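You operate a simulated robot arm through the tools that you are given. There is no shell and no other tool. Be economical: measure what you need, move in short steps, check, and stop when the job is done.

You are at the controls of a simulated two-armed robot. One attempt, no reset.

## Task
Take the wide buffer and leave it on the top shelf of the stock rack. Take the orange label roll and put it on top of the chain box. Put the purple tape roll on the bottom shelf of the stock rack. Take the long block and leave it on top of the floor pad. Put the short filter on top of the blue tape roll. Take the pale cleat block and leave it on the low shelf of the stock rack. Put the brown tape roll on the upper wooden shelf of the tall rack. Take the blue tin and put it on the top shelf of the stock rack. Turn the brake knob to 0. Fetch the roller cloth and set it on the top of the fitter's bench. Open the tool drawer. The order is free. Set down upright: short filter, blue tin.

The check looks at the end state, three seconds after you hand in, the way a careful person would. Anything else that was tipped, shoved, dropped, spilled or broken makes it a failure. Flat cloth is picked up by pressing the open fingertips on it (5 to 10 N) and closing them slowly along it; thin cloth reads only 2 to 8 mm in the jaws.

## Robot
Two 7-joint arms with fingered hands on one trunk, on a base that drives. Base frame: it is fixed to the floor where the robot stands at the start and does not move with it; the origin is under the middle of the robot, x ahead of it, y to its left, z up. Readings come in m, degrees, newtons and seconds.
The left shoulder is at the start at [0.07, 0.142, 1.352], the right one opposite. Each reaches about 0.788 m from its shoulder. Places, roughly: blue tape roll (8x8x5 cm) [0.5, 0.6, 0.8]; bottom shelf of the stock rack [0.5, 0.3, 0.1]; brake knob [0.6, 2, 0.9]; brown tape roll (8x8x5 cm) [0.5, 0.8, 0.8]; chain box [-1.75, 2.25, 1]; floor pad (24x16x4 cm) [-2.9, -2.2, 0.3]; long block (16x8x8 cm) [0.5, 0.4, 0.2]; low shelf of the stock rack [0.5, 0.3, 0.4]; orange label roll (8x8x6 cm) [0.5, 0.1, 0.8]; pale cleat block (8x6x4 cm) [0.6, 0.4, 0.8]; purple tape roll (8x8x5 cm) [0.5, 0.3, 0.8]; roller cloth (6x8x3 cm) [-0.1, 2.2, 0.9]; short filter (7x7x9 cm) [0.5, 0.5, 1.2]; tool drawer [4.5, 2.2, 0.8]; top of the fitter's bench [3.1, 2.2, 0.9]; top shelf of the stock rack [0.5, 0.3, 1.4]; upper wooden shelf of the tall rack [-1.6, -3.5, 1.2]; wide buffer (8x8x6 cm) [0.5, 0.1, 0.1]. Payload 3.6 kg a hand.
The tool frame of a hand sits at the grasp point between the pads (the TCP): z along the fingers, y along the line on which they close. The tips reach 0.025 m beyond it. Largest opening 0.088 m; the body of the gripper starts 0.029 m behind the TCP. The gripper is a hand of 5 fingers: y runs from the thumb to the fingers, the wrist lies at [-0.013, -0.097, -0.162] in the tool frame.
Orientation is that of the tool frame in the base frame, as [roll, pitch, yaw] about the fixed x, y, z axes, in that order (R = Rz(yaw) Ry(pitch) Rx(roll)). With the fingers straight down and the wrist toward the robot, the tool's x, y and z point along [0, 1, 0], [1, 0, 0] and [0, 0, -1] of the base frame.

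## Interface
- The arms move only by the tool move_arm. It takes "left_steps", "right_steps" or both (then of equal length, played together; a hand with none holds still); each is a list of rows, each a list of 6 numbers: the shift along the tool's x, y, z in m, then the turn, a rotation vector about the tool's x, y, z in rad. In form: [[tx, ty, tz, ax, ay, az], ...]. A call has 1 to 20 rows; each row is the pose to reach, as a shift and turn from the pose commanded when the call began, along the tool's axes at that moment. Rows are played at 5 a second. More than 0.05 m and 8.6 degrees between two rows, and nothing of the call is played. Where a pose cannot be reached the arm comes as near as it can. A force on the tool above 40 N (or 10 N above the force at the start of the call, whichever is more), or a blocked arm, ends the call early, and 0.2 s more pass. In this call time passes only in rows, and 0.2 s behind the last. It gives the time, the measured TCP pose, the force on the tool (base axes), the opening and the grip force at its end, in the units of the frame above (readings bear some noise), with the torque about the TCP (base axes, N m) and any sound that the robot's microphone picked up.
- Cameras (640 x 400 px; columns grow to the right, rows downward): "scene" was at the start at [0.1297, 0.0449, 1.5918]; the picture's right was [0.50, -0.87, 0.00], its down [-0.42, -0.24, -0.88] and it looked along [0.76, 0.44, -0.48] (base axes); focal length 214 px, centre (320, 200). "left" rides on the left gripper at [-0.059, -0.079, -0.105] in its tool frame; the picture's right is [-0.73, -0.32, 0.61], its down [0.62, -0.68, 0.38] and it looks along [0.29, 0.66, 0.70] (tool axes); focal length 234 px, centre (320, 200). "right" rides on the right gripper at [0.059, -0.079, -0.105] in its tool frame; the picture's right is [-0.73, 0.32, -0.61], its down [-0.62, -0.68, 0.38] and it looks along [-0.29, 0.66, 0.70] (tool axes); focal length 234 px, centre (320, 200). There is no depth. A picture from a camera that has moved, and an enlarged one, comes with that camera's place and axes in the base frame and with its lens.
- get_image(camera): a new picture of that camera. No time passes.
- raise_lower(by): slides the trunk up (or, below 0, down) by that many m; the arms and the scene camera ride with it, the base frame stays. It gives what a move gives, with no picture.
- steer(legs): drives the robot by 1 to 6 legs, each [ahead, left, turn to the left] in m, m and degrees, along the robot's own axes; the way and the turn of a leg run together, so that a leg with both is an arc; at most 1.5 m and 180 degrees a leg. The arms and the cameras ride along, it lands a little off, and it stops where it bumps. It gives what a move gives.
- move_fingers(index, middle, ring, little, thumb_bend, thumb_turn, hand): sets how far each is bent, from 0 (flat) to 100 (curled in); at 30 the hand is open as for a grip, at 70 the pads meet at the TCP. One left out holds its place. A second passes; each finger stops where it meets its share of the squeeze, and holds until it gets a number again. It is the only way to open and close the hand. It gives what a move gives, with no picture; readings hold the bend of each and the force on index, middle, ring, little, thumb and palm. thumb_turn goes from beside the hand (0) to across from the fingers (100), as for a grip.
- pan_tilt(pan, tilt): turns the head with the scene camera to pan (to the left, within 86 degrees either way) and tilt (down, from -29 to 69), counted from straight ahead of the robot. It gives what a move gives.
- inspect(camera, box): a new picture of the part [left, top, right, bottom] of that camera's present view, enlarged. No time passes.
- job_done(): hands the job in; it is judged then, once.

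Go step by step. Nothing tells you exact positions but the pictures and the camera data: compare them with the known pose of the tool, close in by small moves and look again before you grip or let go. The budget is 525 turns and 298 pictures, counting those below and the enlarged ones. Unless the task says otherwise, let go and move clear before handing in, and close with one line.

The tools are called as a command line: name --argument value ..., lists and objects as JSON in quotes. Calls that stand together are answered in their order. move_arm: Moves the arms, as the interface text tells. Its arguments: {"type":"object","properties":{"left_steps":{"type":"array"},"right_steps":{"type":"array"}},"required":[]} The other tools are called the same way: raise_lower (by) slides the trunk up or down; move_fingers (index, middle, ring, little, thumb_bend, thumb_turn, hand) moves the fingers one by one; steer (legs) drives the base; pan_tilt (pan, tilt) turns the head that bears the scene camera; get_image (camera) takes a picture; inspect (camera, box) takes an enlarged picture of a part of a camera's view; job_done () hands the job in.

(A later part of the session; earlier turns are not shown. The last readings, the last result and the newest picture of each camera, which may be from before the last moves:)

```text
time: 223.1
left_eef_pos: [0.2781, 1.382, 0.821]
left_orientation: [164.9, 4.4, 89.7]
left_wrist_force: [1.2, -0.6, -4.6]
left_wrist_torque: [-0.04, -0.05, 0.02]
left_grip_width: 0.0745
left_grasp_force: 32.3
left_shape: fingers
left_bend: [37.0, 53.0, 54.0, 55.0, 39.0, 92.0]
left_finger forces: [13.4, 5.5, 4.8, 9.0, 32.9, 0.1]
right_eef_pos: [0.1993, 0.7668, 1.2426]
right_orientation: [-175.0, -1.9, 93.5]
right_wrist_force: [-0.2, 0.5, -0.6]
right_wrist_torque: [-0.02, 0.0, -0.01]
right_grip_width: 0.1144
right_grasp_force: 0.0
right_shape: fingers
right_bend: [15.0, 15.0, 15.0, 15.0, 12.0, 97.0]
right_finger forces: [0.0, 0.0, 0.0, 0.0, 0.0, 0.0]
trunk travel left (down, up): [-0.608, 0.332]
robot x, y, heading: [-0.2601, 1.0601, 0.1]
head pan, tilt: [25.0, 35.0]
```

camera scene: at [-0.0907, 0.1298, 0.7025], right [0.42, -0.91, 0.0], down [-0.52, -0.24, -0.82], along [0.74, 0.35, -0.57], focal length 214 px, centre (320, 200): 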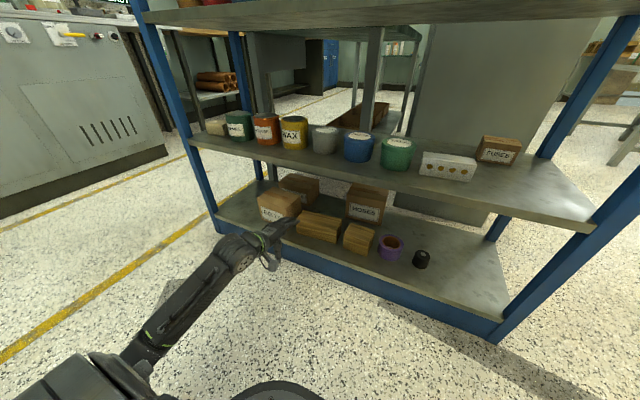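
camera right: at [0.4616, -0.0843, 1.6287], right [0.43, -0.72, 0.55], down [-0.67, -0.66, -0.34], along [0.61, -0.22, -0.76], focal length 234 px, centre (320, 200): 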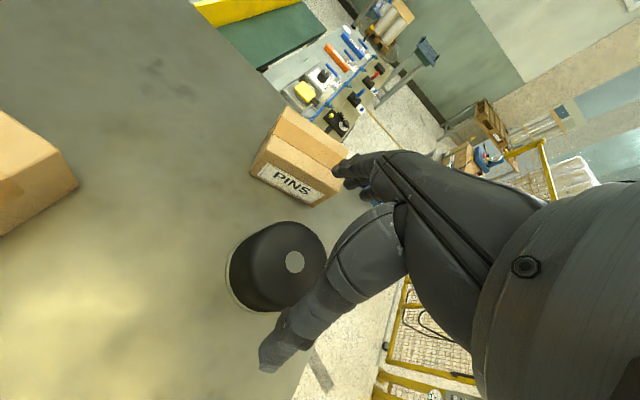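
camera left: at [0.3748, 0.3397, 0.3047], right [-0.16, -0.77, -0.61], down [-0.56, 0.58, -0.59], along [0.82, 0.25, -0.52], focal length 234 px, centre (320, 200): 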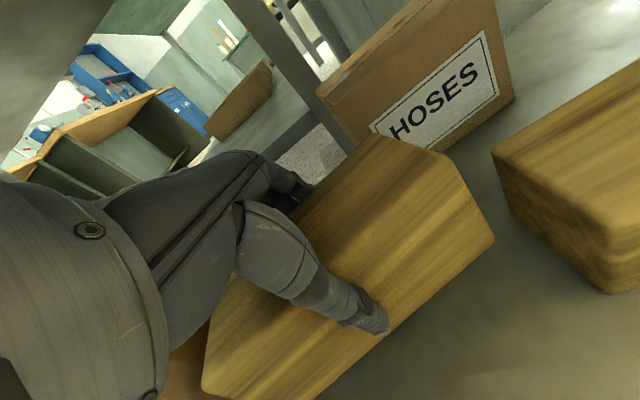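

move_arm --right_steps '[[0, 0.0145, 0.0383, -0.068, 0, 0], [0, 0.029, 0.0767, -0.136, 0, 0], [0, 0.0435, 0.115, -0.203, 0, 0], [0, 0.058, 0.1533, -0.271, 0, 0], [0, 0.0725, 0.1917, -0.339, 0, 0], [0, 0.087, 0.23, -0.407, 0, 0], [0, 0.1015, 0.2683, -0.474, 0, 0], [0, 0.116, 0.3067, -0.542, 0, 0], [0, 0.1305, 0.345, -0.61, 0, 0]]'

get_image --camera "right"

pan_tilt --pan -25 --tilt 35

get_image --camera "scene"

```text
time: 225.1
left_eef_pos: [0.2792, 1.3821, 0.821]
left_orientation: [164.9, 4.3, 89.7]
left_wrist_force: [-0.2, 0.0, -4.2]
left_wrist_torque: [0.03, -0.06, -0.02]
left_grip_width: 0.0745
left_grasp_force: 32.5
left_shape: fingers
left_bend: [37.0, 53.0, 54.0, 55.0, 39.0, 92.0]
left_finger forces: [13.4, 5.6, 4.8, 8.9, 32.7, 0.0]
right_eef_pos: [0.2975, 0.7895, 0.8911]
right_orientation: [150.1, -2.0, 94.2]
right_wrist_force: [-0.4, -1.1, -0.6]
right_wrist_torque: [-0.01, 0.03, 0.02]
right_grip_width: 0.114
right_grasp_force: 0.1
right_shape: fingers
right_bend: [15.0, 15.0, 15.0, 15.0, 12.0, 97.0]
right_finger forces: [0.1, 0.0, 0.1, 0.1, 0.0, 0.1]
right hand out of reach, approached as far as the arm can: row 9
trunk travel left (down, up): [-0.608, 0.332]
robot x, y, heading: [-0.2572, 1.0633, 0.1]
head pan, tilt: [25.0, 35.0]
```

```text
143 pictures are left
camera right: at [0.1723, 0.8386, 0.9446], right [0.03, -0.75, 0.66], down [-0.36, -0.63, -0.69], along [0.93, -0.21, -0.29], focal length 234 px, centre (320, 200)
```

right: 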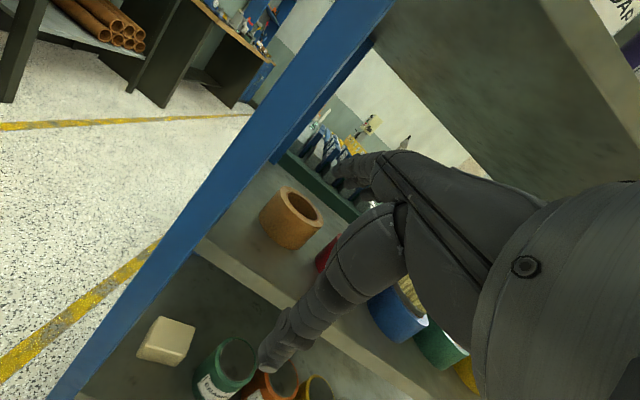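

```text
time: 226.3
left_eef_pos: [0.2783, 1.3814, 0.8212]
left_orientation: [164.8, 4.4, 89.8]
left_wrist_force: [-0.1, -0.5, -4.1]
left_wrist_torque: [-0.03, -0.02, 0.01]
left_grip_width: 0.0747
left_grasp_force: 32.4
left_shape: fingers
left_bend: [37.0, 53.0, 54.0, 55.0, 39.0, 92.0]
left_finger forces: [13.4, 5.6, 4.8, 8.9, 32.6, 0.1]
right_eef_pos: [0.2962, 0.7908, 0.8916]
right_orientation: [150.2, -1.8, 94.1]
right_wrist_force: [0.3, -0.5, 0.5]
right_wrist_torque: [0.01, -0.03, -0.02]
right_grip_width: 0.1144
right_grasp_force: 0.0
right_shape: fingers
right_bend: [15.0, 15.0, 15.0, 15.0, 12.0, 97.0]
right_finger forces: [0.0, 0.1, 0.0, 0.1, 0.0, 0.0]
trunk travel left (down, up): [-0.608, 0.332]
robot x, y, heading: [-0.2571, 1.0675, -0.0]
head pan, tilt: [-25.0, 35.0]
```

```text
142 pictures are left
camera scene: at [-0.128, 1.0257, 1.3024], right [-0.42, -0.91, 0.0], down [-0.52, 0.24, -0.82], along [0.74, -0.35, -0.57], focal length 214 px, centre (320, 200)
```

scene: 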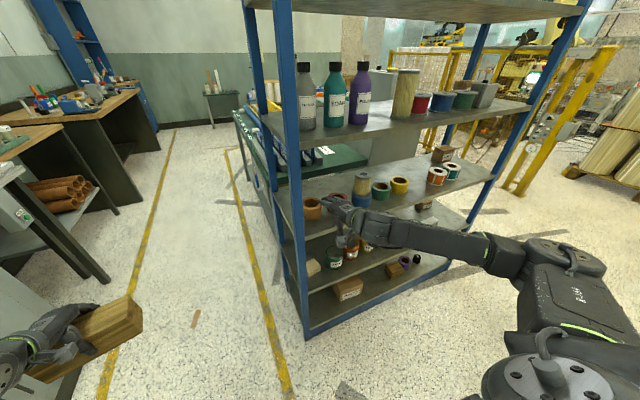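

steer --legs '[[0.08, 0, 0]]'

move_arm --right_steps '[[-0.01, 0.025, 0.034, 0, 0, 0], [-0.02, 0.0505, 0.0684, 0, 0, 0]]'

get_image --camera "right"

inspect --camera "scene" --box '[240, 130, 460, 280]'

```text
time: 227.3
left_eef_pos: [0.357, 1.3824, 0.8207]
left_orientation: [164.9, 4.4, 89.7]
left_wrist_force: [-0.5, -0.6, -4.0]
left_wrist_torque: [0.0, 0.01, 0.01]
left_grip_width: 0.0745
left_grasp_force: 33.1
left_shape: fingers
left_bend: [37.0, 53.0, 54.0, 55.0, 39.0, 92.0]
left_finger forces: [13.5, 5.4, 4.8, 9.0, 32.7, 0.0]
right_eef_pos: [0.3749, 0.7893, 0.8917]
right_orientation: [150.4, -1.8, 94.1]
right_wrist_force: [-0.9, 0.5, -0.1]
right_wrist_torque: [-0.01, -0.02, 0.0]
right_grip_width: 0.1145
right_grasp_force: 0.0
right_shape: fingers
right_bend: [15.0, 15.0, 15.0, 15.0, 12.0, 97.0]
right_finger forces: [0.1, 0.1, 0.0, 0.1, 0.0, 0.0]
trunk travel left (down, up): [-0.608, 0.332]
robot x, y, heading: [-0.1848, 1.0631, 0.2]
head pan, tilt: [-25.0, 35.0]
```

```text
time: 227.9
left_eef_pos: [0.3566, 1.3826, 0.8205]
left_orientation: [165.0, 4.3, 89.7]
left_wrist_force: [0.2, -0.3, -3.0]
left_wrist_torque: [-0.02, 0.0, -0.01]
left_grip_width: 0.0749
left_grasp_force: 32.5
left_shape: fingers
left_bend: [37.0, 53.0, 54.0, 55.0, 39.0, 92.0]
left_finger forces: [13.3, 5.4, 4.8, 9.1, 32.6, 0.0]
right_eef_pos: [0.4577, 0.7757, 0.8538]
right_orientation: [150.4, -1.8, 94.1]
right_wrist_force: [0.6, -0.1, -0.4]
right_wrist_torque: [-0.03, -0.01, 0.01]
right_grip_width: 0.1143
right_grasp_force: 0.1
right_shape: fingers
right_bend: [15.0, 15.0, 15.0, 15.0, 12.0, 97.0]
right_finger forces: [0.0, 0.1, 0.0, 0.0, 0.0, 0.1]
trunk travel left (down, up): [-0.608, 0.332]
robot x, y, heading: [-0.1792, 1.0632, 0.1]
head pan, tilt: [-25.0, 35.0]
```

```text
141 pictures are left
camera right: at [0.3325, 0.825, 0.9081], right [0.03, -0.75, 0.66], down [-0.36, -0.63, -0.69], along [0.93, -0.21, -0.29], focal length 234 px, centre (320, 200)
```

right: 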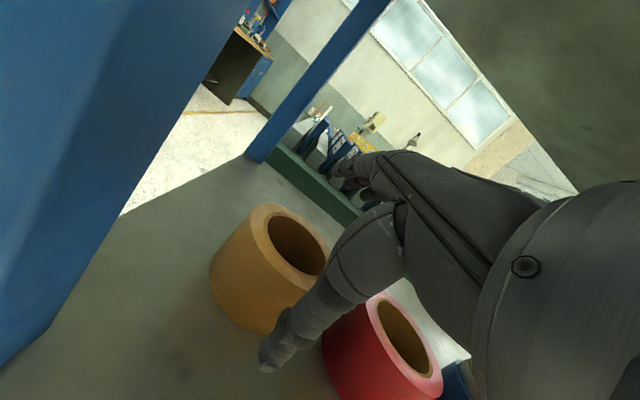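

```text
2.67 times, centred on (350, 205) of scene
camera zoom: at [-0.0484, 1.0258, 1.3023], right [-0.42, -0.91, 0.0], down [-0.52, 0.24, -0.82], along [0.74, -0.35, -0.57], focal length 572 px, centre (240, 187)
```

zoom: 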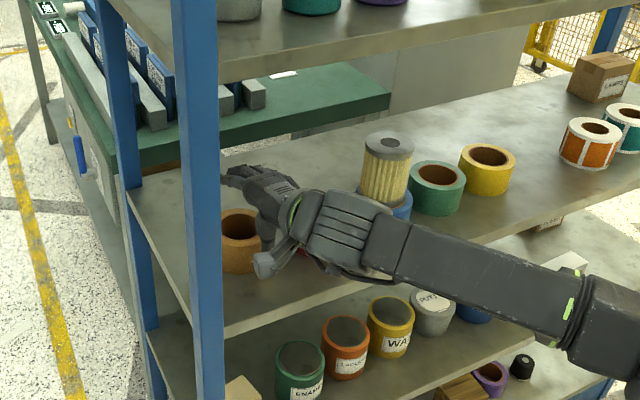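

move_arm --right_steps '[[0.001, 0.004, 0.02, 0.13, 0, 0], [0.002, 0.002, 0.0394, 0.26, 0, 0]]'

get_image --camera "right"

```text
time: 228.5
left_eef_pos: [0.3561, 1.3822, 0.821]
left_orientation: [164.9, 4.3, 89.7]
left_wrist_force: [0.0, 0.0, -3.1]
left_wrist_torque: [-0.02, 0.0, 0.02]
left_grip_width: 0.0747
left_grasp_force: 32.3
left_shape: fingers
left_bend: [37.0, 53.0, 54.0, 55.0, 39.0, 92.0]
left_finger forces: [13.4, 5.4, 4.7, 8.9, 32.6, 0.0]
right_eef_pos: [0.4767, 0.7812, 0.8214]
right_orientation: [165.3, -1.9, 94.2]
right_wrist_force: [0.0, -0.4, -0.6]
right_wrist_torque: [0.01, 0.02, 0.03]
right_grip_width: 0.1144
right_grasp_force: 0.1
right_shape: fingers
right_bend: [15.0, 15.0, 15.0, 15.0, 12.0, 97.0]
right_finger forces: [0.0, 0.0, 0.0, 0.0, 0.1, 0.0]
trunk travel left (down, up): [-0.608, 0.332]
robot x, y, heading: [-0.1806, 1.0602, -0.1]
head pan, tilt: [-25.0, 35.0]
```

```text
139 pictures are left
camera right: at [0.3701, 0.8301, 0.9046], right [0.21, -0.73, 0.65], down [-0.52, -0.65, -0.56], along [0.83, -0.21, -0.52], focal length 234 px, centre (320, 200)
```

right: 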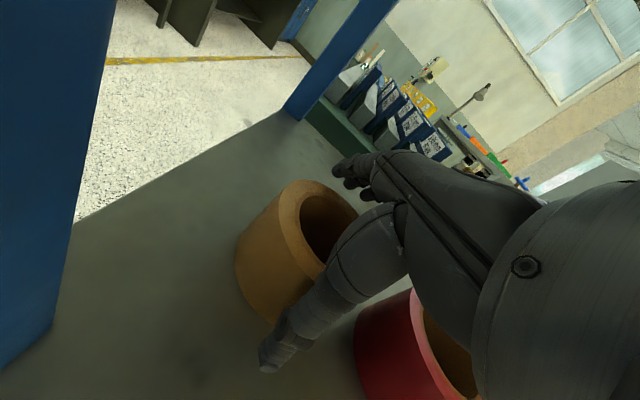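

move_fingers --hand "right" --index 60 --middle 60 --ring 60 --little 55 --thumb_bend 55

raise_lower --by 0.03

get_image --camera "right"

```text
time: 229.5
left_eef_pos: [0.3544, 1.3829, 0.8218]
left_orientation: [164.7, 4.3, 89.7]
left_wrist_force: [0.1, -0.5, -4.0]
left_wrist_torque: [0.0, 0.0, 0.04]
left_grip_width: 0.0747
left_grasp_force: 32.7
left_shape: fingers
left_bend: [37.0, 53.0, 54.0, 55.0, 39.0, 92.0]
left_finger forces: [13.4, 5.5, 4.8, 8.8, 32.6, 0.1]
right_eef_pos: [0.4763, 0.7819, 0.8224]
right_orientation: [165.0, -1.9, 94.2]
right_wrist_force: [1.3, -0.4, 11.3]
right_wrist_torque: [-0.01, -0.47, -0.05]
right_grip_width: 0.0774
right_grasp_force: 24.6
right_shape: fingers
right_bend: [30.0, 45.0, 50.0, 55.0, 40.0, 94.0]
right_finger forces: [11.2, 7.9, 6.1, 0.1, 22.6, 0.1]
trunk travel left (down, up): [-0.608, 0.332]
robot x, y, heading: [-0.1813, 1.0636, 0.1]
head pan, tilt: [-25.0, 35.0]
```

```text
time: 230.3
left_eef_pos: [0.3551, 1.3819, 0.85]
left_orientation: [164.9, 4.3, 89.7]
left_wrist_force: [-0.1, 0.3, -3.7]
left_wrist_torque: [0.01, -0.02, -0.03]
left_grip_width: 0.0747
left_grasp_force: 32.9
left_shape: fingers
left_bend: [37.0, 53.0, 54.0, 55.0, 39.0, 92.0]
left_finger forces: [13.4, 5.5, 4.8, 9.0, 32.6, 0.1]
right_eef_pos: [0.4781, 0.7805, 0.8513]
right_orientation: [165.3, -1.8, 94.2]
right_wrist_force: [-0.3, 0.5, -1.5]
right_wrist_torque: [0.02, 0.03, 0.0]
right_grip_width: 0.0771
right_grasp_force: 24.2
right_shape: fingers
right_bend: [32.0, 47.0, 51.0, 55.0, 39.0, 94.0]
right_finger forces: [9.2, 8.5, 6.3, 0.1, 24.9, 0.0]
trunk travel left (down, up): [-0.638, 0.302]
robot x, y, heading: [-0.181, 1.0624, 0.1]
head pan, tilt: [-25.0, 35.0]
```

```text
138 pictures are left
camera right: at [0.3702, 0.8301, 0.9338], right [0.21, -0.73, 0.65], down [-0.52, -0.64, -0.56], along [0.83, -0.21, -0.52], focal length 234 px, centre (320, 200)
```

right: 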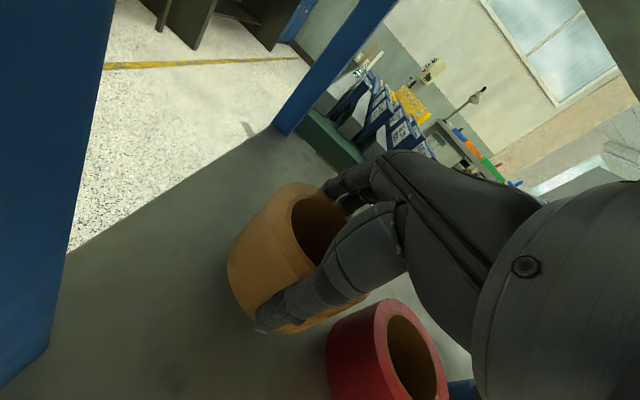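

Both are held: the long block in the left hand, the brown roll in the right. I'm backing out and heading south along the aisle.

steer --legs '[[-0.12, 0, 0]]'

move_arm --right_steps '[[0, -0.04, -0.011, 0, 0, 0], [0, -0.08, -0.022, 0, 0, 0], [0, -0.12, -0.033, 0, 0, 0]]' --left_steps '[[0, -0.02, -0.005, 0, 0, 0], [0, -0.04, -0.01, 0, 0, 0], [0, -0.06, -0.016, 0, 0, 0]]'

steer --legs '[[0, -1.1, 0], [0, -1.1, 0]]'

pan_tilt --pan -80 --tilt 20

get_image --camera "scene"

```text
time: 231.5
left_eef_pos: [0.2355, 1.3816, 0.8511]
left_orientation: [164.8, 4.3, 89.7]
left_wrist_force: [0.1, 0.4, -4.7]
left_wrist_torque: [-0.02, -0.03, 0.03]
left_grip_width: 0.0747
left_grasp_force: 32.6
left_shape: fingers
left_bend: [37.0, 53.0, 54.0, 55.0, 39.0, 92.0]
left_finger forces: [13.3, 5.5, 4.7, 8.8, 32.6, 0.1]
right_eef_pos: [0.3556, 0.7805, 0.8524]
right_orientation: [165.2, -2.0, 94.2]
right_wrist_force: [0.2, 0.2, -1.5]
right_wrist_torque: [-0.02, 0.01, 0.01]
right_grip_width: 0.077
right_grasp_force: 24.2
right_shape: fingers
right_bend: [32.0, 47.0, 51.0, 55.0, 39.0, 94.0]
right_finger forces: [9.1, 8.4, 6.2, 0.0, 24.8, 0.0]
trunk travel left (down, up): [-0.638, 0.302]
robot x, y, heading: [-0.3018, 1.065, 0.0]
head pan, tilt: [-25.0, 35.0]
```

```text
time: 232.3
left_eef_pos: [0.1725, 1.3804, 0.8527]
left_orientation: [164.8, 4.4, 89.7]
left_wrist_force: [0.3, 0.3, -3.0]
left_wrist_torque: [-0.02, -0.03, 0.03]
left_grip_width: 0.0744
left_grasp_force: 32.2
left_shape: fingers
left_bend: [37.0, 53.0, 54.0, 55.0, 39.0, 92.0]
left_finger forces: [13.2, 5.4, 4.7, 8.9, 32.7, 0.0]
right_eef_pos: [0.2296, 0.7687, 0.8516]
right_orientation: [165.1, -1.9, 94.1]
right_wrist_force: [0.7, 0.3, -1.4]
right_wrist_torque: [0.0, 0.0, 0.02]
right_grip_width: 0.077
right_grasp_force: 24.6
right_shape: fingers
right_bend: [32.0, 47.0, 51.0, 55.0, 39.0, 94.0]
right_finger forces: [8.8, 8.4, 6.4, 0.0, 24.6, 0.1]
trunk travel left (down, up): [-0.638, 0.302]
robot x, y, heading: [-0.3028, 1.066, 0.1]
head pan, tilt: [-25.0, 35.0]
```

```text
time: 243.0
left_eef_pos: [0.1823, -0.7663, 0.8503]
left_orientation: [164.8, 4.4, 90.0]
left_wrist_force: [-0.1, 0.6, -4.3]
left_wrist_torque: [-0.03, -0.01, 0.0]
left_grip_width: 0.0749
left_grasp_force: 32.4
left_shape: fingers
left_bend: [37.0, 53.0, 54.0, 55.0, 39.0, 92.0]
left_finger forces: [13.3, 5.5, 4.7, 8.9, 32.4, 0.1]
right_eef_pos: [0.2435, -1.3793, 0.8511]
right_orientation: [165.2, -1.8, 94.3]
right_wrist_force: [-0.6, 0.0, -2.0]
right_wrist_torque: [0.01, 0.01, 0.04]
right_grip_width: 0.077
right_grasp_force: 23.7
right_shape: fingers
right_bend: [32.0, 47.0, 51.0, 55.0, 39.0, 94.0]
right_finger forces: [8.7, 8.4, 6.3, 0.0, 24.5, 0.0]
trunk travel left (down, up): [-0.638, 0.302]
robot x, y, heading: [-0.2941, -1.0901, 0.2]
head pan, tilt: [-25.0, 35.0]
```

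```text
time: 244.2
left_eef_pos: [0.1811, -0.7661, 0.8507]
left_orientation: [164.8, 4.3, 90.1]
left_wrist_force: [0.3, -0.3, -4.4]
left_wrist_torque: [-0.01, -0.03, -0.01]
left_grip_width: 0.0748
left_grasp_force: 32.8
left_shape: fingers
left_bend: [37.0, 53.0, 54.0, 55.0, 39.0, 92.0]
left_finger forces: [13.3, 5.5, 4.6, 8.9, 32.4, 0.0]
right_eef_pos: [0.2432, -1.3797, 0.8506]
right_orientation: [165.2, -1.9, 94.4]
right_wrist_force: [0.2, -0.6, -0.9]
right_wrist_torque: [0.0, 0.01, -0.02]
right_grip_width: 0.0768
right_grasp_force: 24.2
right_shape: fingers
right_bend: [32.0, 47.0, 51.0, 55.0, 39.0, 94.0]
right_finger forces: [8.8, 8.4, 6.3, 0.0, 24.5, 0.0]
trunk travel left (down, up): [-0.638, 0.302]
robot x, y, heading: [-0.2944, -1.0876, 0.2]
head pan, tilt: [-80.0, 20.0]
```

```text
137 pictures are left
camera scene: at [-0.2245, -1.1783, 1.3563], right [-0.98, -0.18, 0.0], down [-0.06, 0.34, -0.94], along [0.17, -0.92, -0.34], focal length 214 px, centre (320, 200)
```

scene: 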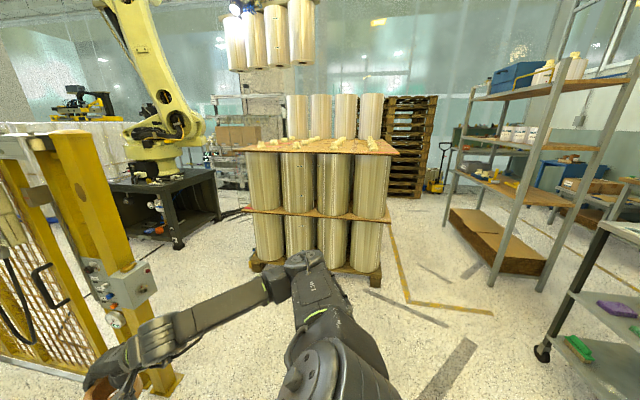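

The way south is clear. I'm turning to face the tall rack from its east side.

steer --legs '[[-0.3, -0.15, 0], [0, 0, -179]]'

pan_tilt --pan 40 --tilt 22

get_image --camera "scene"

```text
time: 253.9
left_eef_pos: [-1.0868, -1.5272, 0.8517]
left_orientation: [164.8, 4.4, -93.2]
left_wrist_force: [-0.1, 1.0, -3.6]
left_wrist_torque: [-0.01, 0.05, 0.02]
left_grip_width: 0.0737
left_grasp_force: 28.4
left_shape: fingers
left_bend: [38.0, 54.0, 55.0, 56.0, 39.0, 92.0]
left_finger forces: [12.1, 4.9, 4.0, 7.9, 28.8, 0.0]
right_eef_pos: [-1.1129, -0.9122, 0.8505]
right_orientation: [165.2, -1.9, -89.0]
right_wrist_force: [0.1, 0.0, -1.4]
right_wrist_torque: [0.01, 0.0, 0.03]
right_grip_width: 0.0769
right_grasp_force: 23.5
right_shape: fingers
right_bend: [32.0, 47.0, 51.0, 55.0, 39.0, 94.0]
right_finger forces: [8.4, 8.6, 6.4, 0.0, 23.4, 0.1]
trunk travel left (down, up): [-0.638, 0.302]
robot x, y, heading: [-0.5944, -1.2336, 177.2]
head pan, tilt: [-80.0, 20.0]
```

```text
time: 255.9
left_eef_pos: [-1.0882, -1.5288, 0.8499]
left_orientation: [164.8, 4.3, -93.3]
left_wrist_force: [-0.3, -0.1, -3.7]
left_wrist_torque: [0.01, -0.01, 0.01]
left_grip_width: 0.0737
left_grasp_force: 28.8
left_shape: fingers
left_bend: [38.0, 54.0, 55.0, 56.0, 39.0, 92.0]
left_finger forces: [12.1, 5.1, 4.1, 8.0, 29.0, 0.0]
right_eef_pos: [-1.1113, -0.9125, 0.8513]
right_orientation: [165.2, -1.9, -88.9]
right_wrist_force: [-0.5, -0.5, -2.1]
right_wrist_torque: [0.01, -0.01, 0.01]
right_grip_width: 0.0765
right_grasp_force: 22.8
right_shape: fingers
right_bend: [32.0, 47.0, 51.0, 55.0, 39.0, 94.0]
right_finger forces: [8.3, 8.5, 6.4, 0.0, 23.5, 0.1]
trunk travel left (down, up): [-0.638, 0.302]
robot x, y, heading: [-0.5948, -1.2321, 177.1]
head pan, tilt: [40.0, 22.0]
```

```text
136 pictures are left
camera scene: at [-0.7181, -1.2891, 1.353], right [-0.6, 0.8, 0.0], down [0.3, 0.23, -0.93], along [-0.74, -0.56, -0.38], focal length 214 px, centre (320, 200)
```

scene: 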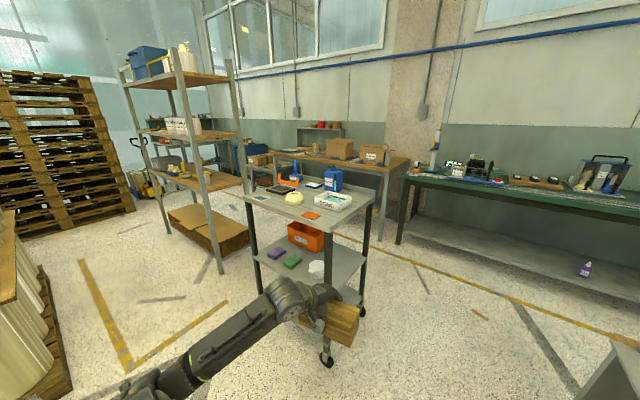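

move_arm --right_steps '[[0, -0.03, -0.008, 0, 0, 0], [0, -0.06, -0.016, 0, 0, 0]]' --left_steps '[[0, -0.02, -0.005, 0, 0, 0], [0, -0.04, -0.01, 0, 0, 0]]'

steer --legs '[[0, 0, 2.9], [0, 1.25, 0]]'

get_image --camera "scene"

```text
time: 256.5
left_eef_pos: [-1.0444, -1.5317, 0.8513]
left_orientation: [164.9, 4.4, -93.4]
left_wrist_force: [0.5, -0.1, -4.0]
left_wrist_torque: [0.0, 0.02, 0.03]
left_grip_width: 0.0736
left_grasp_force: 28.9
left_shape: fingers
left_bend: [38.0, 54.0, 55.0, 56.0, 39.0, 92.0]
left_finger forces: [12.0, 5.1, 4.2, 7.9, 28.9, 0.0]
right_eef_pos: [-1.0483, -0.913, 0.851]
right_orientation: [165.1, -1.8, -89.0]
right_wrist_force: [-0.9, 0.2, -0.5]
right_wrist_torque: [0.0, 0.0, 0.0]
right_grip_width: 0.0768
right_grasp_force: 23.7
right_shape: fingers
right_bend: [33.0, 47.0, 51.0, 55.0, 39.0, 94.0]
right_finger forces: [8.7, 8.6, 6.4, 0.0, 23.6, 0.0]
trunk travel left (down, up): [-0.638, 0.302]
robot x, y, heading: [-0.5908, -1.2348, 177.2]
head pan, tilt: [40.0, 22.0]
```

```text
time: 263.1
left_eef_pos: [-1.0224, -2.809, 0.8495]
left_orientation: [165.0, 4.3, -89.9]
left_wrist_force: [0.4, -0.9, -3.4]
left_wrist_torque: [0.01, 0.05, -0.02]
left_grip_width: 0.0738
left_grasp_force: 29.3
left_shape: fingers
left_bend: [38.0, 54.0, 55.0, 56.0, 39.0, 92.0]
left_finger forces: [12.3, 5.2, 4.2, 7.8, 29.0, 0.1]
right_eef_pos: [-1.0644, -2.1923, 0.851]
right_orientation: [165.2, -1.9, -85.4]
right_wrist_force: [-0.3, -0.2, -1.0]
right_wrist_torque: [0.03, -0.01, 0.01]
right_grip_width: 0.0765
right_grasp_force: 23.1
right_shape: fingers
right_bend: [33.0, 47.0, 51.0, 55.0, 39.0, 94.0]
right_finger forces: [8.7, 8.6, 6.4, 0.0, 23.1, 0.0]
trunk travel left (down, up): [-0.638, 0.302]
robot x, y, heading: [-0.5929, -2.4862, -179.6]
head pan, tilt: [40.0, 22.0]
stopped in leg 2: the robot was blocked; the commanded pose is now the measured one
```

```text
135 pictures are left
camera scene: at [-0.7114, -2.5482, 1.353], right [-0.65, 0.76, 0.0], down [0.29, 0.24, -0.93], along [-0.71, -0.6, -0.38], focal length 214 px, centre (320, 200)
```

scene: 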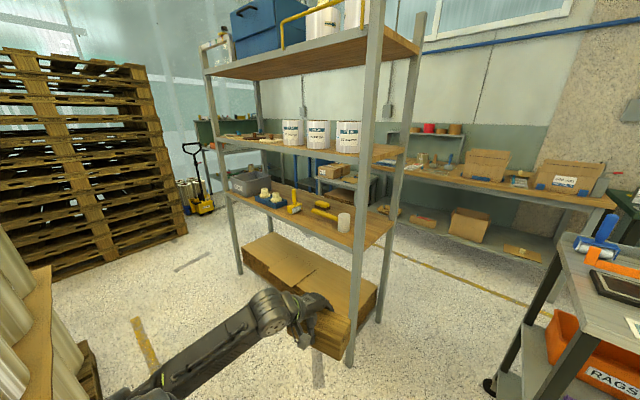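

The pallet blocked the side of the base. I'll shift closer to the rack, raise the hand to shelf height, and go in further south.

steer --legs '[[0, -0.06, 0], [0.24, 0, 0]]'

raise_lower --by 0.3

move_arm --right_steps '[[0, 0.012, -0.045, 0, 0, 0], [0, 0.024, -0.09, 0, 0, 0], [0, 0.036, -0.135, 0, 0, 0]]'

pan_tilt --pan 60 --tilt 35

get_image --camera "scene"

```text
time: 265.5
left_eef_pos: [-1.2636, -2.7477, 0.8494]
left_orientation: [164.9, 4.3, -89.9]
left_wrist_force: [1.2, 0.1, -4.4]
left_wrist_torque: [0.03, 0.04, 0.0]
left_grip_width: 0.0737
left_grasp_force: 29.4
left_shape: fingers
left_bend: [38.0, 54.0, 55.0, 56.0, 39.0, 92.0]
left_finger forces: [12.3, 5.2, 4.1, 7.9, 29.1, 0.0]
right_eef_pos: [-1.3032, -2.1301, 0.8507]
right_orientation: [165.2, -1.8, -85.7]
right_wrist_force: [-0.6, -0.3, -1.7]
right_wrist_torque: [0.02, 0.01, -0.01]
right_grip_width: 0.0765
right_grasp_force: 22.9
right_shape: fingers
right_bend: [33.0, 47.0, 51.0, 55.0, 39.0, 94.0]
right_finger forces: [8.6, 8.6, 6.4, 0.1, 23.1, 0.0]
trunk travel left (down, up): [-0.638, 0.302]
robot x, y, heading: [-0.8307, -2.4267, -179.9]
head pan, tilt: [40.0, 22.0]
```

```text
time: 268.5
left_eef_pos: [-1.2642, -2.7468, 1.1507]
left_orientation: [164.9, 4.3, -90.0]
left_wrist_force: [-0.2, 0.0, -4.4]
left_wrist_torque: [0.03, 0.06, -0.01]
left_grip_width: 0.0736
left_grasp_force: 29.3
left_shape: fingers
left_bend: [38.0, 54.0, 55.0, 56.0, 39.0, 92.0]
left_finger forces: [12.2, 5.2, 4.1, 7.8, 29.1, 0.1]
right_eef_pos: [-1.3032, -2.1297, 1.1504]
right_orientation: [165.2, -1.8, -85.6]
right_wrist_force: [-0.2, -0.3, -1.4]
right_wrist_torque: [-0.02, 0.04, 0.02]
right_grip_width: 0.0768
right_grasp_force: 23.5
right_shape: fingers
right_bend: [33.0, 47.0, 51.0, 55.0, 39.0, 94.0]
right_finger forces: [8.7, 8.6, 6.4, 0.1, 23.1, 0.0]
trunk travel left (down, up): [-0.938, 0.002]
robot x, y, heading: [-0.8311, -2.4265, -179.8]
head pan, tilt: [40.0, 22.0]
```

```text
time: 269.3
left_eef_pos: [-1.2625, -2.7488, 1.1494]
left_orientation: [165.0, 4.3, -89.9]
left_wrist_force: [-0.2, -0.3, -3.7]
left_wrist_torque: [0.03, 0.0, 0.02]
left_grip_width: 0.0737
left_grasp_force: 29.4
left_shape: fingers
left_bend: [38.0, 54.0, 55.0, 56.0, 39.0, 92.0]
left_finger forces: [12.3, 5.2, 4.2, 7.8, 29.0, 0.0]
right_eef_pos: [-1.3062, -2.1237, 1.2891]
right_orientation: [165.3, -1.8, -85.5]
right_wrist_force: [1.3, 0.8, -1.6]
right_wrist_torque: [-0.01, -0.01, -0.01]
right_grip_width: 0.0761
right_grasp_force: 23.0
right_shape: fingers
right_bend: [33.0, 47.0, 51.0, 55.0, 38.0, 94.0]
right_finger forces: [8.7, 8.5, 6.4, 0.2, 22.6, 0.0]
trunk travel left (down, up): [-0.938, 0.002]
robot x, y, heading: [-0.8276, -2.4235, -179.7]
head pan, tilt: [40.0, 22.0]
```

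```text
time: 270.1
left_eef_pos: [-1.264, -2.7476, 1.1512]
left_orientation: [164.9, 4.4, -90.1]
left_wrist_force: [-0.4, -0.7, -3.3]
left_wrist_torque: [0.0, 0.04, -0.01]
left_grip_width: 0.0736
left_grasp_force: 28.6
left_shape: fingers
left_bend: [38.0, 54.0, 55.0, 56.0, 39.0, 92.0]
left_finger forces: [12.3, 5.2, 4.2, 7.8, 29.2, 0.1]
right_eef_pos: [-1.3059, -2.1238, 1.2888]
right_orientation: [165.2, -1.8, -85.6]
right_wrist_force: [-0.2, 0.2, -1.5]
right_wrist_torque: [0.02, 0.02, -0.01]
right_grip_width: 0.0763
right_grasp_force: 23.0
right_shape: fingers
right_bend: [33.0, 47.0, 51.0, 55.0, 38.0, 94.0]
right_finger forces: [8.8, 8.5, 6.4, 0.0, 22.5, 0.0]
trunk travel left (down, up): [-0.938, 0.002]
robot x, y, heading: [-0.8297, -2.4234, -179.4]
head pan, tilt: [60.0, 35.0]
```

```text
134 pictures are left
camera scene: at [-0.9245, -2.5033, 1.6325], right [-0.87, 0.5, 0.0], down [0.29, 0.5, -0.82], along [-0.41, -0.71, -0.57], focal length 214 px, centre (320, 200)
```

scene: 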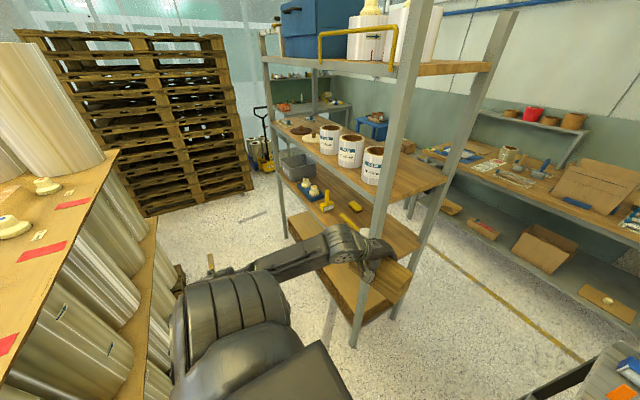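

inspect --camera "scene" --box '[250, 80, 470, 220]'

```text
2.86 times, centred on (360, 150) of scene
camera zoom: at [-0.9245, -2.5033, 1.6325], right [-0.87, 0.5, 0.0], down [0.29, 0.5, -0.82], along [-0.41, -0.71, -0.57], focal length 613 px, centre (206, 343)
```

zoom: 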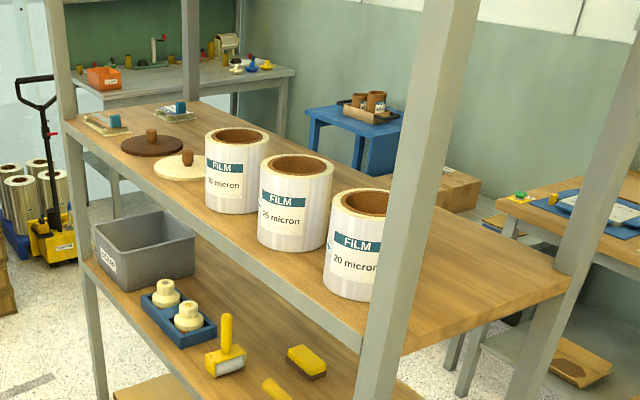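

steer --legs '[[0, 0.8, 0], [0, 0.83, -0.4]]'

pan_tilt --pan -20 --tilt 30

get_image --camera "scene"

get_image --camera "right"

```text
time: 278.2
left_eef_pos: [-1.2263, -4.351, 1.1501]
left_orientation: [165.0, 4.3, -88.4]
left_wrist_force: [0.4, -0.6, -4.8]
left_wrist_torque: [0.03, 0.04, 0.03]
left_grip_width: 0.0733
left_grasp_force: 29.0
left_shape: fingers
left_bend: [38.0, 54.0, 55.0, 56.0, 39.0, 92.0]
left_finger forces: [12.2, 5.2, 4.2, 7.7, 29.0, 0.0]
right_eef_pos: [-1.2859, -3.7277, 1.289]
right_orientation: [165.2, -2.0, -83.9]
right_wrist_force: [-0.3, 0.2, -1.9]
right_wrist_torque: [0.01, 0.0, 0.0]
right_grip_width: 0.0763
right_grasp_force: 22.6
right_shape: fingers
right_bend: [33.0, 47.0, 51.0, 55.0, 38.0, 94.0]
right_finger forces: [8.7, 8.5, 6.3, 0.0, 22.6, 0.0]
trunk travel left (down, up): [-0.938, 0.002]
robot x, y, heading: [-0.8034, -4.0144, -178.0]
head pan, tilt: [60.0, 35.0]
```

```text
time: 279.8
left_eef_pos: [-1.2242, -4.351, 1.151]
left_orientation: [165.0, 4.3, -88.2]
left_wrist_force: [0.9, -0.2, -4.5]
left_wrist_torque: [-0.02, 0.01, -0.02]
left_grip_width: 0.0736
left_grasp_force: 29.3
left_shape: fingers
left_bend: [38.0, 54.0, 55.0, 56.0, 39.0, 92.0]
left_finger forces: [12.1, 5.2, 4.2, 7.8, 28.9, 0.1]
right_eef_pos: [-1.2858, -3.7279, 1.2895]
right_orientation: [165.2, -1.9, -83.9]
right_wrist_force: [0.1, 0.2, -1.5]
right_wrist_torque: [-0.02, -0.02, 0.01]
right_grip_width: 0.0763
right_grasp_force: 23.2
right_shape: fingers
right_bend: [33.0, 47.0, 51.0, 55.0, 38.0, 94.0]
right_finger forces: [8.9, 8.5, 6.3, 0.0, 22.6, 0.1]
trunk travel left (down, up): [-0.938, 0.002]
robot x, y, heading: [-0.8003, -4.0153, -178.1]
head pan, tilt: [-20.0, 30.0]
```

```text
132 pictures are left
camera scene: at [-0.9381, -3.9909, 1.6402], right [0.31, 0.95, 0.0], down [0.48, -0.15, -0.87], along [-0.82, 0.27, -0.5], focal length 214 px, centre (320, 200)
```

scene: 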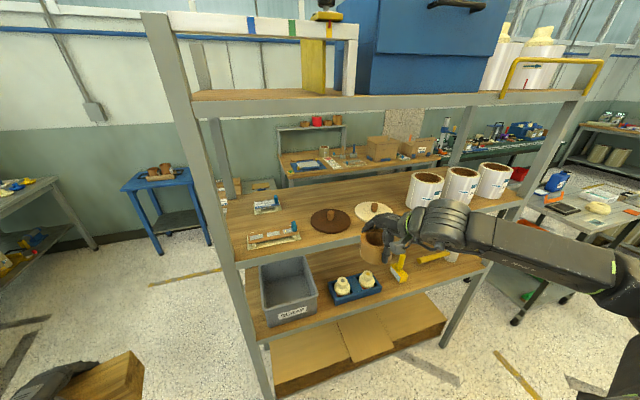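

```text
131 pictures are left
camera right: at [-1.178, -3.7721, 1.3723], right [-0.24, 0.73, 0.65], down [0.49, 0.66, -0.56], along [-0.84, 0.18, -0.51], focal length 234 px, centre (320, 200)
```

right: 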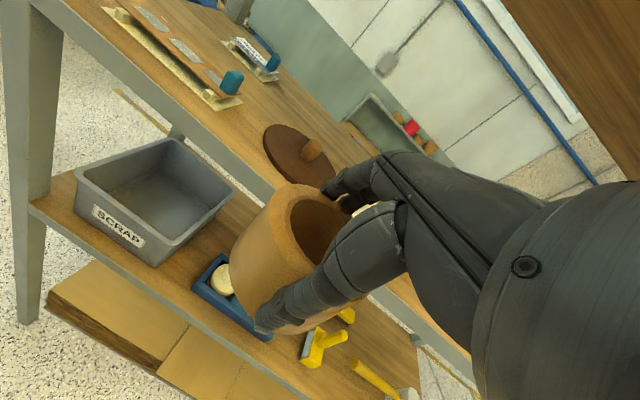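

move_arm --right_steps '[[0, 0.006, -0.022, -0.13, 0, 0], [0, 0.0117, -0.0435, -0.26, 0, 0]]'

steer --legs '[[0, -0.03, -2], [0.2, 0, 0]]'

get_image --camera "scene"

get_image --camera "right"

```text
time: 280.4
left_eef_pos: [-1.2241, -4.3512, 1.1502]
left_orientation: [164.8, 4.4, -88.3]
left_wrist_force: [0.3, 0.5, -3.1]
left_wrist_torque: [0.03, 0.04, 0.0]
left_grip_width: 0.0736
left_grasp_force: 29.5
left_shape: fingers
left_bend: [38.0, 54.0, 55.0, 56.0, 39.0, 92.0]
left_finger forces: [12.2, 5.2, 4.2, 7.8, 29.1, 0.1]
right_eef_pos: [-1.285, -3.7284, 1.3378]
right_orientation: [150.1, -1.8, -83.9]
right_wrist_force: [0.4, -0.1, -1.3]
right_wrist_torque: [0.03, 0.04, -0.04]
right_grip_width: 0.0761
right_grasp_force: 23.9
right_shape: fingers
right_bend: [33.0, 47.0, 51.0, 55.0, 38.0, 94.0]
right_finger forces: [8.9, 8.5, 6.3, 0.1, 22.8, 0.1]
trunk travel left (down, up): [-0.938, 0.002]
robot x, y, heading: [-0.8021, -4.0187, -177.9]
head pan, tilt: [-20.0, 30.0]
```

```text
time: 282.4
left_eef_pos: [-1.4291, -4.3077, 1.1518]
left_orientation: [164.8, 4.4, -90.2]
left_wrist_force: [0.1, 0.1, -3.2]
left_wrist_torque: [-0.02, 0.04, -0.04]
left_grip_width: 0.0741
left_grasp_force: 29.1
left_shape: fingers
left_bend: [38.0, 54.0, 55.0, 56.0, 39.0, 92.0]
left_finger forces: [12.2, 5.2, 4.1, 7.8, 29.1, 0.0]
right_eef_pos: [-1.4692, -3.6816, 1.3372]
right_orientation: [150.1, -1.8, -85.6]
right_wrist_force: [0.8, 0.2, -1.5]
right_wrist_torque: [0.01, 0.0, -0.03]
right_grip_width: 0.0761
right_grasp_force: 23.3
right_shape: fingers
right_bend: [33.0, 47.0, 51.0, 55.0, 38.0, 94.0]
right_finger forces: [8.7, 8.4, 6.4, 0.1, 22.7, 0.0]
trunk travel left (down, up): [-0.938, 0.002]
robot x, y, heading: [-0.9993, -3.9897, -179.7]
head pan, tilt: [-20.0, 30.0]
```

```text
130 pictures are left
camera scene: at [-1.1291, -3.9563, 1.6407], right [0.34, 0.94, 0.0], down [0.47, -0.17, -0.87], along [-0.82, 0.29, -0.5], focal length 214 px, centre (320, 200)
```

scene: 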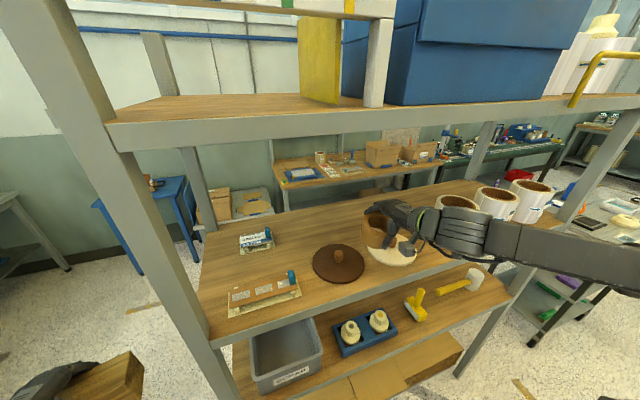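

```text
129 pictures are left
camera right: at [-1.3451, -3.7288, 1.3908], right [-0.03, 0.75, 0.66], down [0.35, 0.63, -0.69], along [-0.94, 0.21, -0.28], focal length 234 px, centre (320, 200)
```

right: 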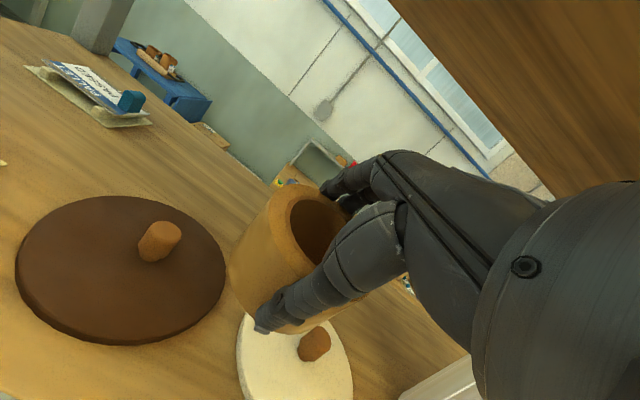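

move_arm --right_steps '[[-0.004, 0.038, 0.028, 0, 0, 0], [-0.008, 0.076, 0.054, 0, 0, 0], [-0.012, 0.114, 0.08, 0, 0, 0], [-0.015, 0.152, 0.105, 0, 0, 0], [-0.018, 0.19, 0.13, 0, 0, 0]]'

get_image --camera "scene"

get_image --camera "right"

```text
time: 283.6
left_eef_pos: [-1.4342, -4.3068, 1.1491]
left_orientation: [165.1, 4.4, -90.1]
left_wrist_force: [0.3, -0.1, -3.7]
left_wrist_torque: [0.0, 0.03, -0.01]
left_grip_width: 0.0735
left_grasp_force: 29.0
left_shape: fingers
left_bend: [38.0, 54.0, 55.0, 56.0, 39.0, 92.0]
left_finger forces: [12.1, 5.1, 4.2, 7.8, 28.8, 0.1]
right_eef_pos: [-1.7089, -3.6807, 1.3136]
right_orientation: [150.4, -1.8, -85.7]
right_wrist_force: [-0.4, 0.0, -1.1]
right_wrist_torque: [-0.04, -0.01, 0.03]
right_grip_width: 0.0764
right_grasp_force: 23.0
right_shape: fingers
right_bend: [33.0, 47.0, 51.0, 55.0, 38.0, 94.0]
right_finger forces: [8.8, 8.4, 6.4, 0.0, 22.6, 0.0]
trunk travel left (down, up): [-0.938, 0.002]
robot x, y, heading: [-0.9987, -3.9866, -180.0]
head pan, tilt: [-20.0, 30.0]
```

```text
128 pictures are left
camera scene: at [-1.1371, -3.9566, 1.64], right [0.34, 0.94, 0.0], down [0.47, -0.17, -0.86], along [-0.81, 0.29, -0.5], focal length 214 px, centre (320, 200)
```

scene: 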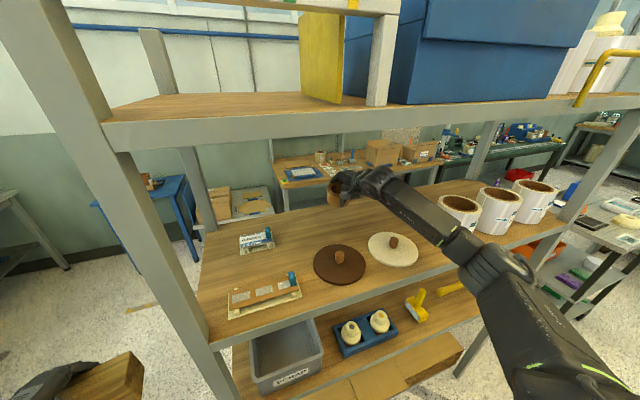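

```text
127 pictures are left
camera right: at [-1.5853, -3.7273, 1.3673], right [-0.04, 0.75, 0.66], down [0.36, 0.63, -0.69], along [-0.93, 0.21, -0.29], focal length 234 px, centre (320, 200)
```

right: 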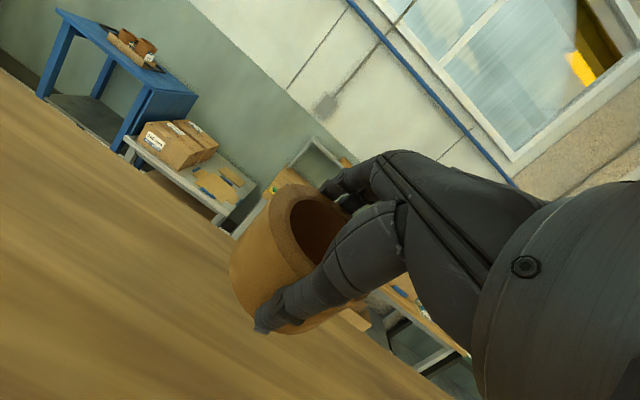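

move_arm --right_steps '[[0, -0.019, 0.018, 0.13, 0, 0], [0, -0.036, 0.034, 0.26, 0, 0]]'

inspect --camera "scene" --box '[260, 140, 480, 290]'

get_image --camera "right"

```text
time: 284.2
left_eef_pos: [-1.4345, -4.3072, 1.1489]
left_orientation: [165.1, 4.4, -90.1]
left_wrist_force: [0.3, 0.4, -3.7]
left_wrist_torque: [0.03, -0.05, 0.02]
left_grip_width: 0.0738
left_grasp_force: 29.0
left_shape: fingers
left_bend: [38.0, 54.0, 55.0, 56.0, 39.0, 92.0]
left_finger forces: [12.1, 5.2, 4.2, 7.8, 28.9, 0.0]
right_eef_pos: [-1.6927, -3.681, 1.2662]
right_orientation: [165.4, -1.9, -85.7]
right_wrist_force: [0.1, 0.5, -1.2]
right_wrist_torque: [-0.03, -0.01, -0.03]
right_grip_width: 0.0761
right_grasp_force: 23.5
right_shape: fingers
right_bend: [33.0, 47.0, 51.0, 55.0, 39.0, 94.0]
right_finger forces: [8.9, 8.4, 6.3, 0.0, 22.3, 0.0]
trunk travel left (down, up): [-0.938, 0.002]
robot x, y, heading: [-0.9996, -3.9851, -179.9]
head pan, tilt: [-20.0, 30.0]
```

```text
2.67 times, centred on (370, 215) of scene
camera zoom: at [-1.1364, -3.9564, 1.64], right [0.34, 0.94, 0.0], down [0.47, -0.17, -0.87], along [-0.81, 0.29, -0.5], focal length 572 px, centre (187, 160)
```

zoom: 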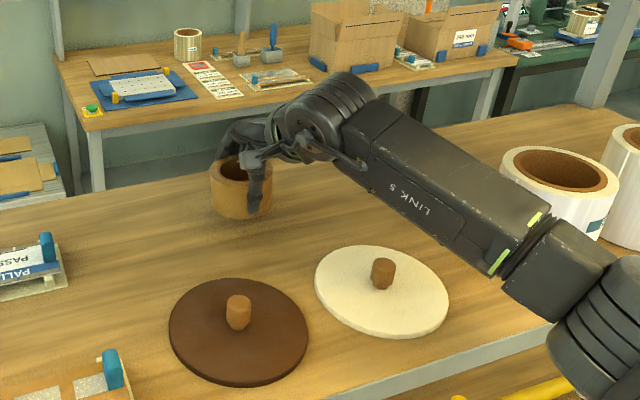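

```text
125 pictures are left
camera right: at [-1.5864, -3.7278, 1.349], right [-0.21, 0.73, 0.65], down [0.51, 0.65, -0.56], along [-0.83, 0.21, -0.52], focal length 234 px, centre (320, 200)
```

right: 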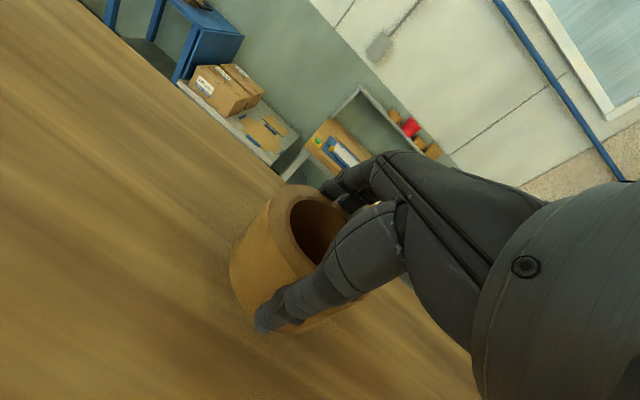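

raise_lower --by -0.018

raise_lower --by -0.008

```text
time: 284.8
left_eef_pos: [-1.434, -4.3068, 1.1316]
left_orientation: [164.9, 4.2, -90.1]
left_wrist_force: [-0.2, 0.2, -3.1]
left_wrist_torque: [0.01, 0.01, 0.02]
left_grip_width: 0.0739
left_grasp_force: 29.3
left_shape: fingers
left_bend: [38.0, 54.0, 55.0, 56.0, 39.0, 92.0]
left_finger forces: [12.0, 5.2, 4.1, 7.8, 28.9, 0.0]
right_eef_pos: [-1.6907, -3.6802, 1.2477]
right_orientation: [165.1, -1.9, -85.6]
right_wrist_force: [0.7, 0.0, -1.2]
right_wrist_torque: [0.0, 0.01, -0.01]
right_grip_width: 0.0761
right_grasp_force: 23.9
right_shape: fingers
right_bend: [33.0, 47.0, 51.0, 55.0, 39.0, 94.0]
right_finger forces: [8.9, 8.3, 6.5, 0.1, 22.4, 0.1]
trunk travel left (down, up): [-0.92, 0.02]
robot x, y, heading: [-1.0017, -3.9856, -179.9]
head pan, tilt: [-20.0, 30.0]
```

```text
time: 285.4
left_eef_pos: [-1.4308, -4.3068, 1.1256]
left_orientation: [164.9, 4.3, -90.2]
left_wrist_force: [0.6, -0.5, -3.1]
left_wrist_torque: [0.03, 0.0, 0.0]
left_grip_width: 0.0736
left_grasp_force: 28.6
left_shape: fingers
left_bend: [38.0, 54.0, 55.0, 56.0, 39.0, 92.0]
left_finger forces: [12.1, 5.2, 4.1, 7.8, 28.9, 0.1]
right_eef_pos: [-1.6889, -3.6796, 1.2454]
right_orientation: [164.8, -1.9, -85.7]
right_wrist_force: [0.3, 4.0, 16.9]
right_wrist_torque: [-0.11, 0.66, -0.14]
right_grip_width: 0.0763
right_grasp_force: 26.2
right_shape: fingers
right_bend: [31.0, 46.0, 51.0, 55.0, 40.0, 94.0]
right_finger forces: [13.3, 8.9, 8.0, 0.0, 22.2, 0.0]
trunk travel left (down, up): [-0.912, 0.028]
robot x, y, heading: [-0.9979, -3.9848, -179.8]
head pan, tilt: [-20.0, 30.0]
```

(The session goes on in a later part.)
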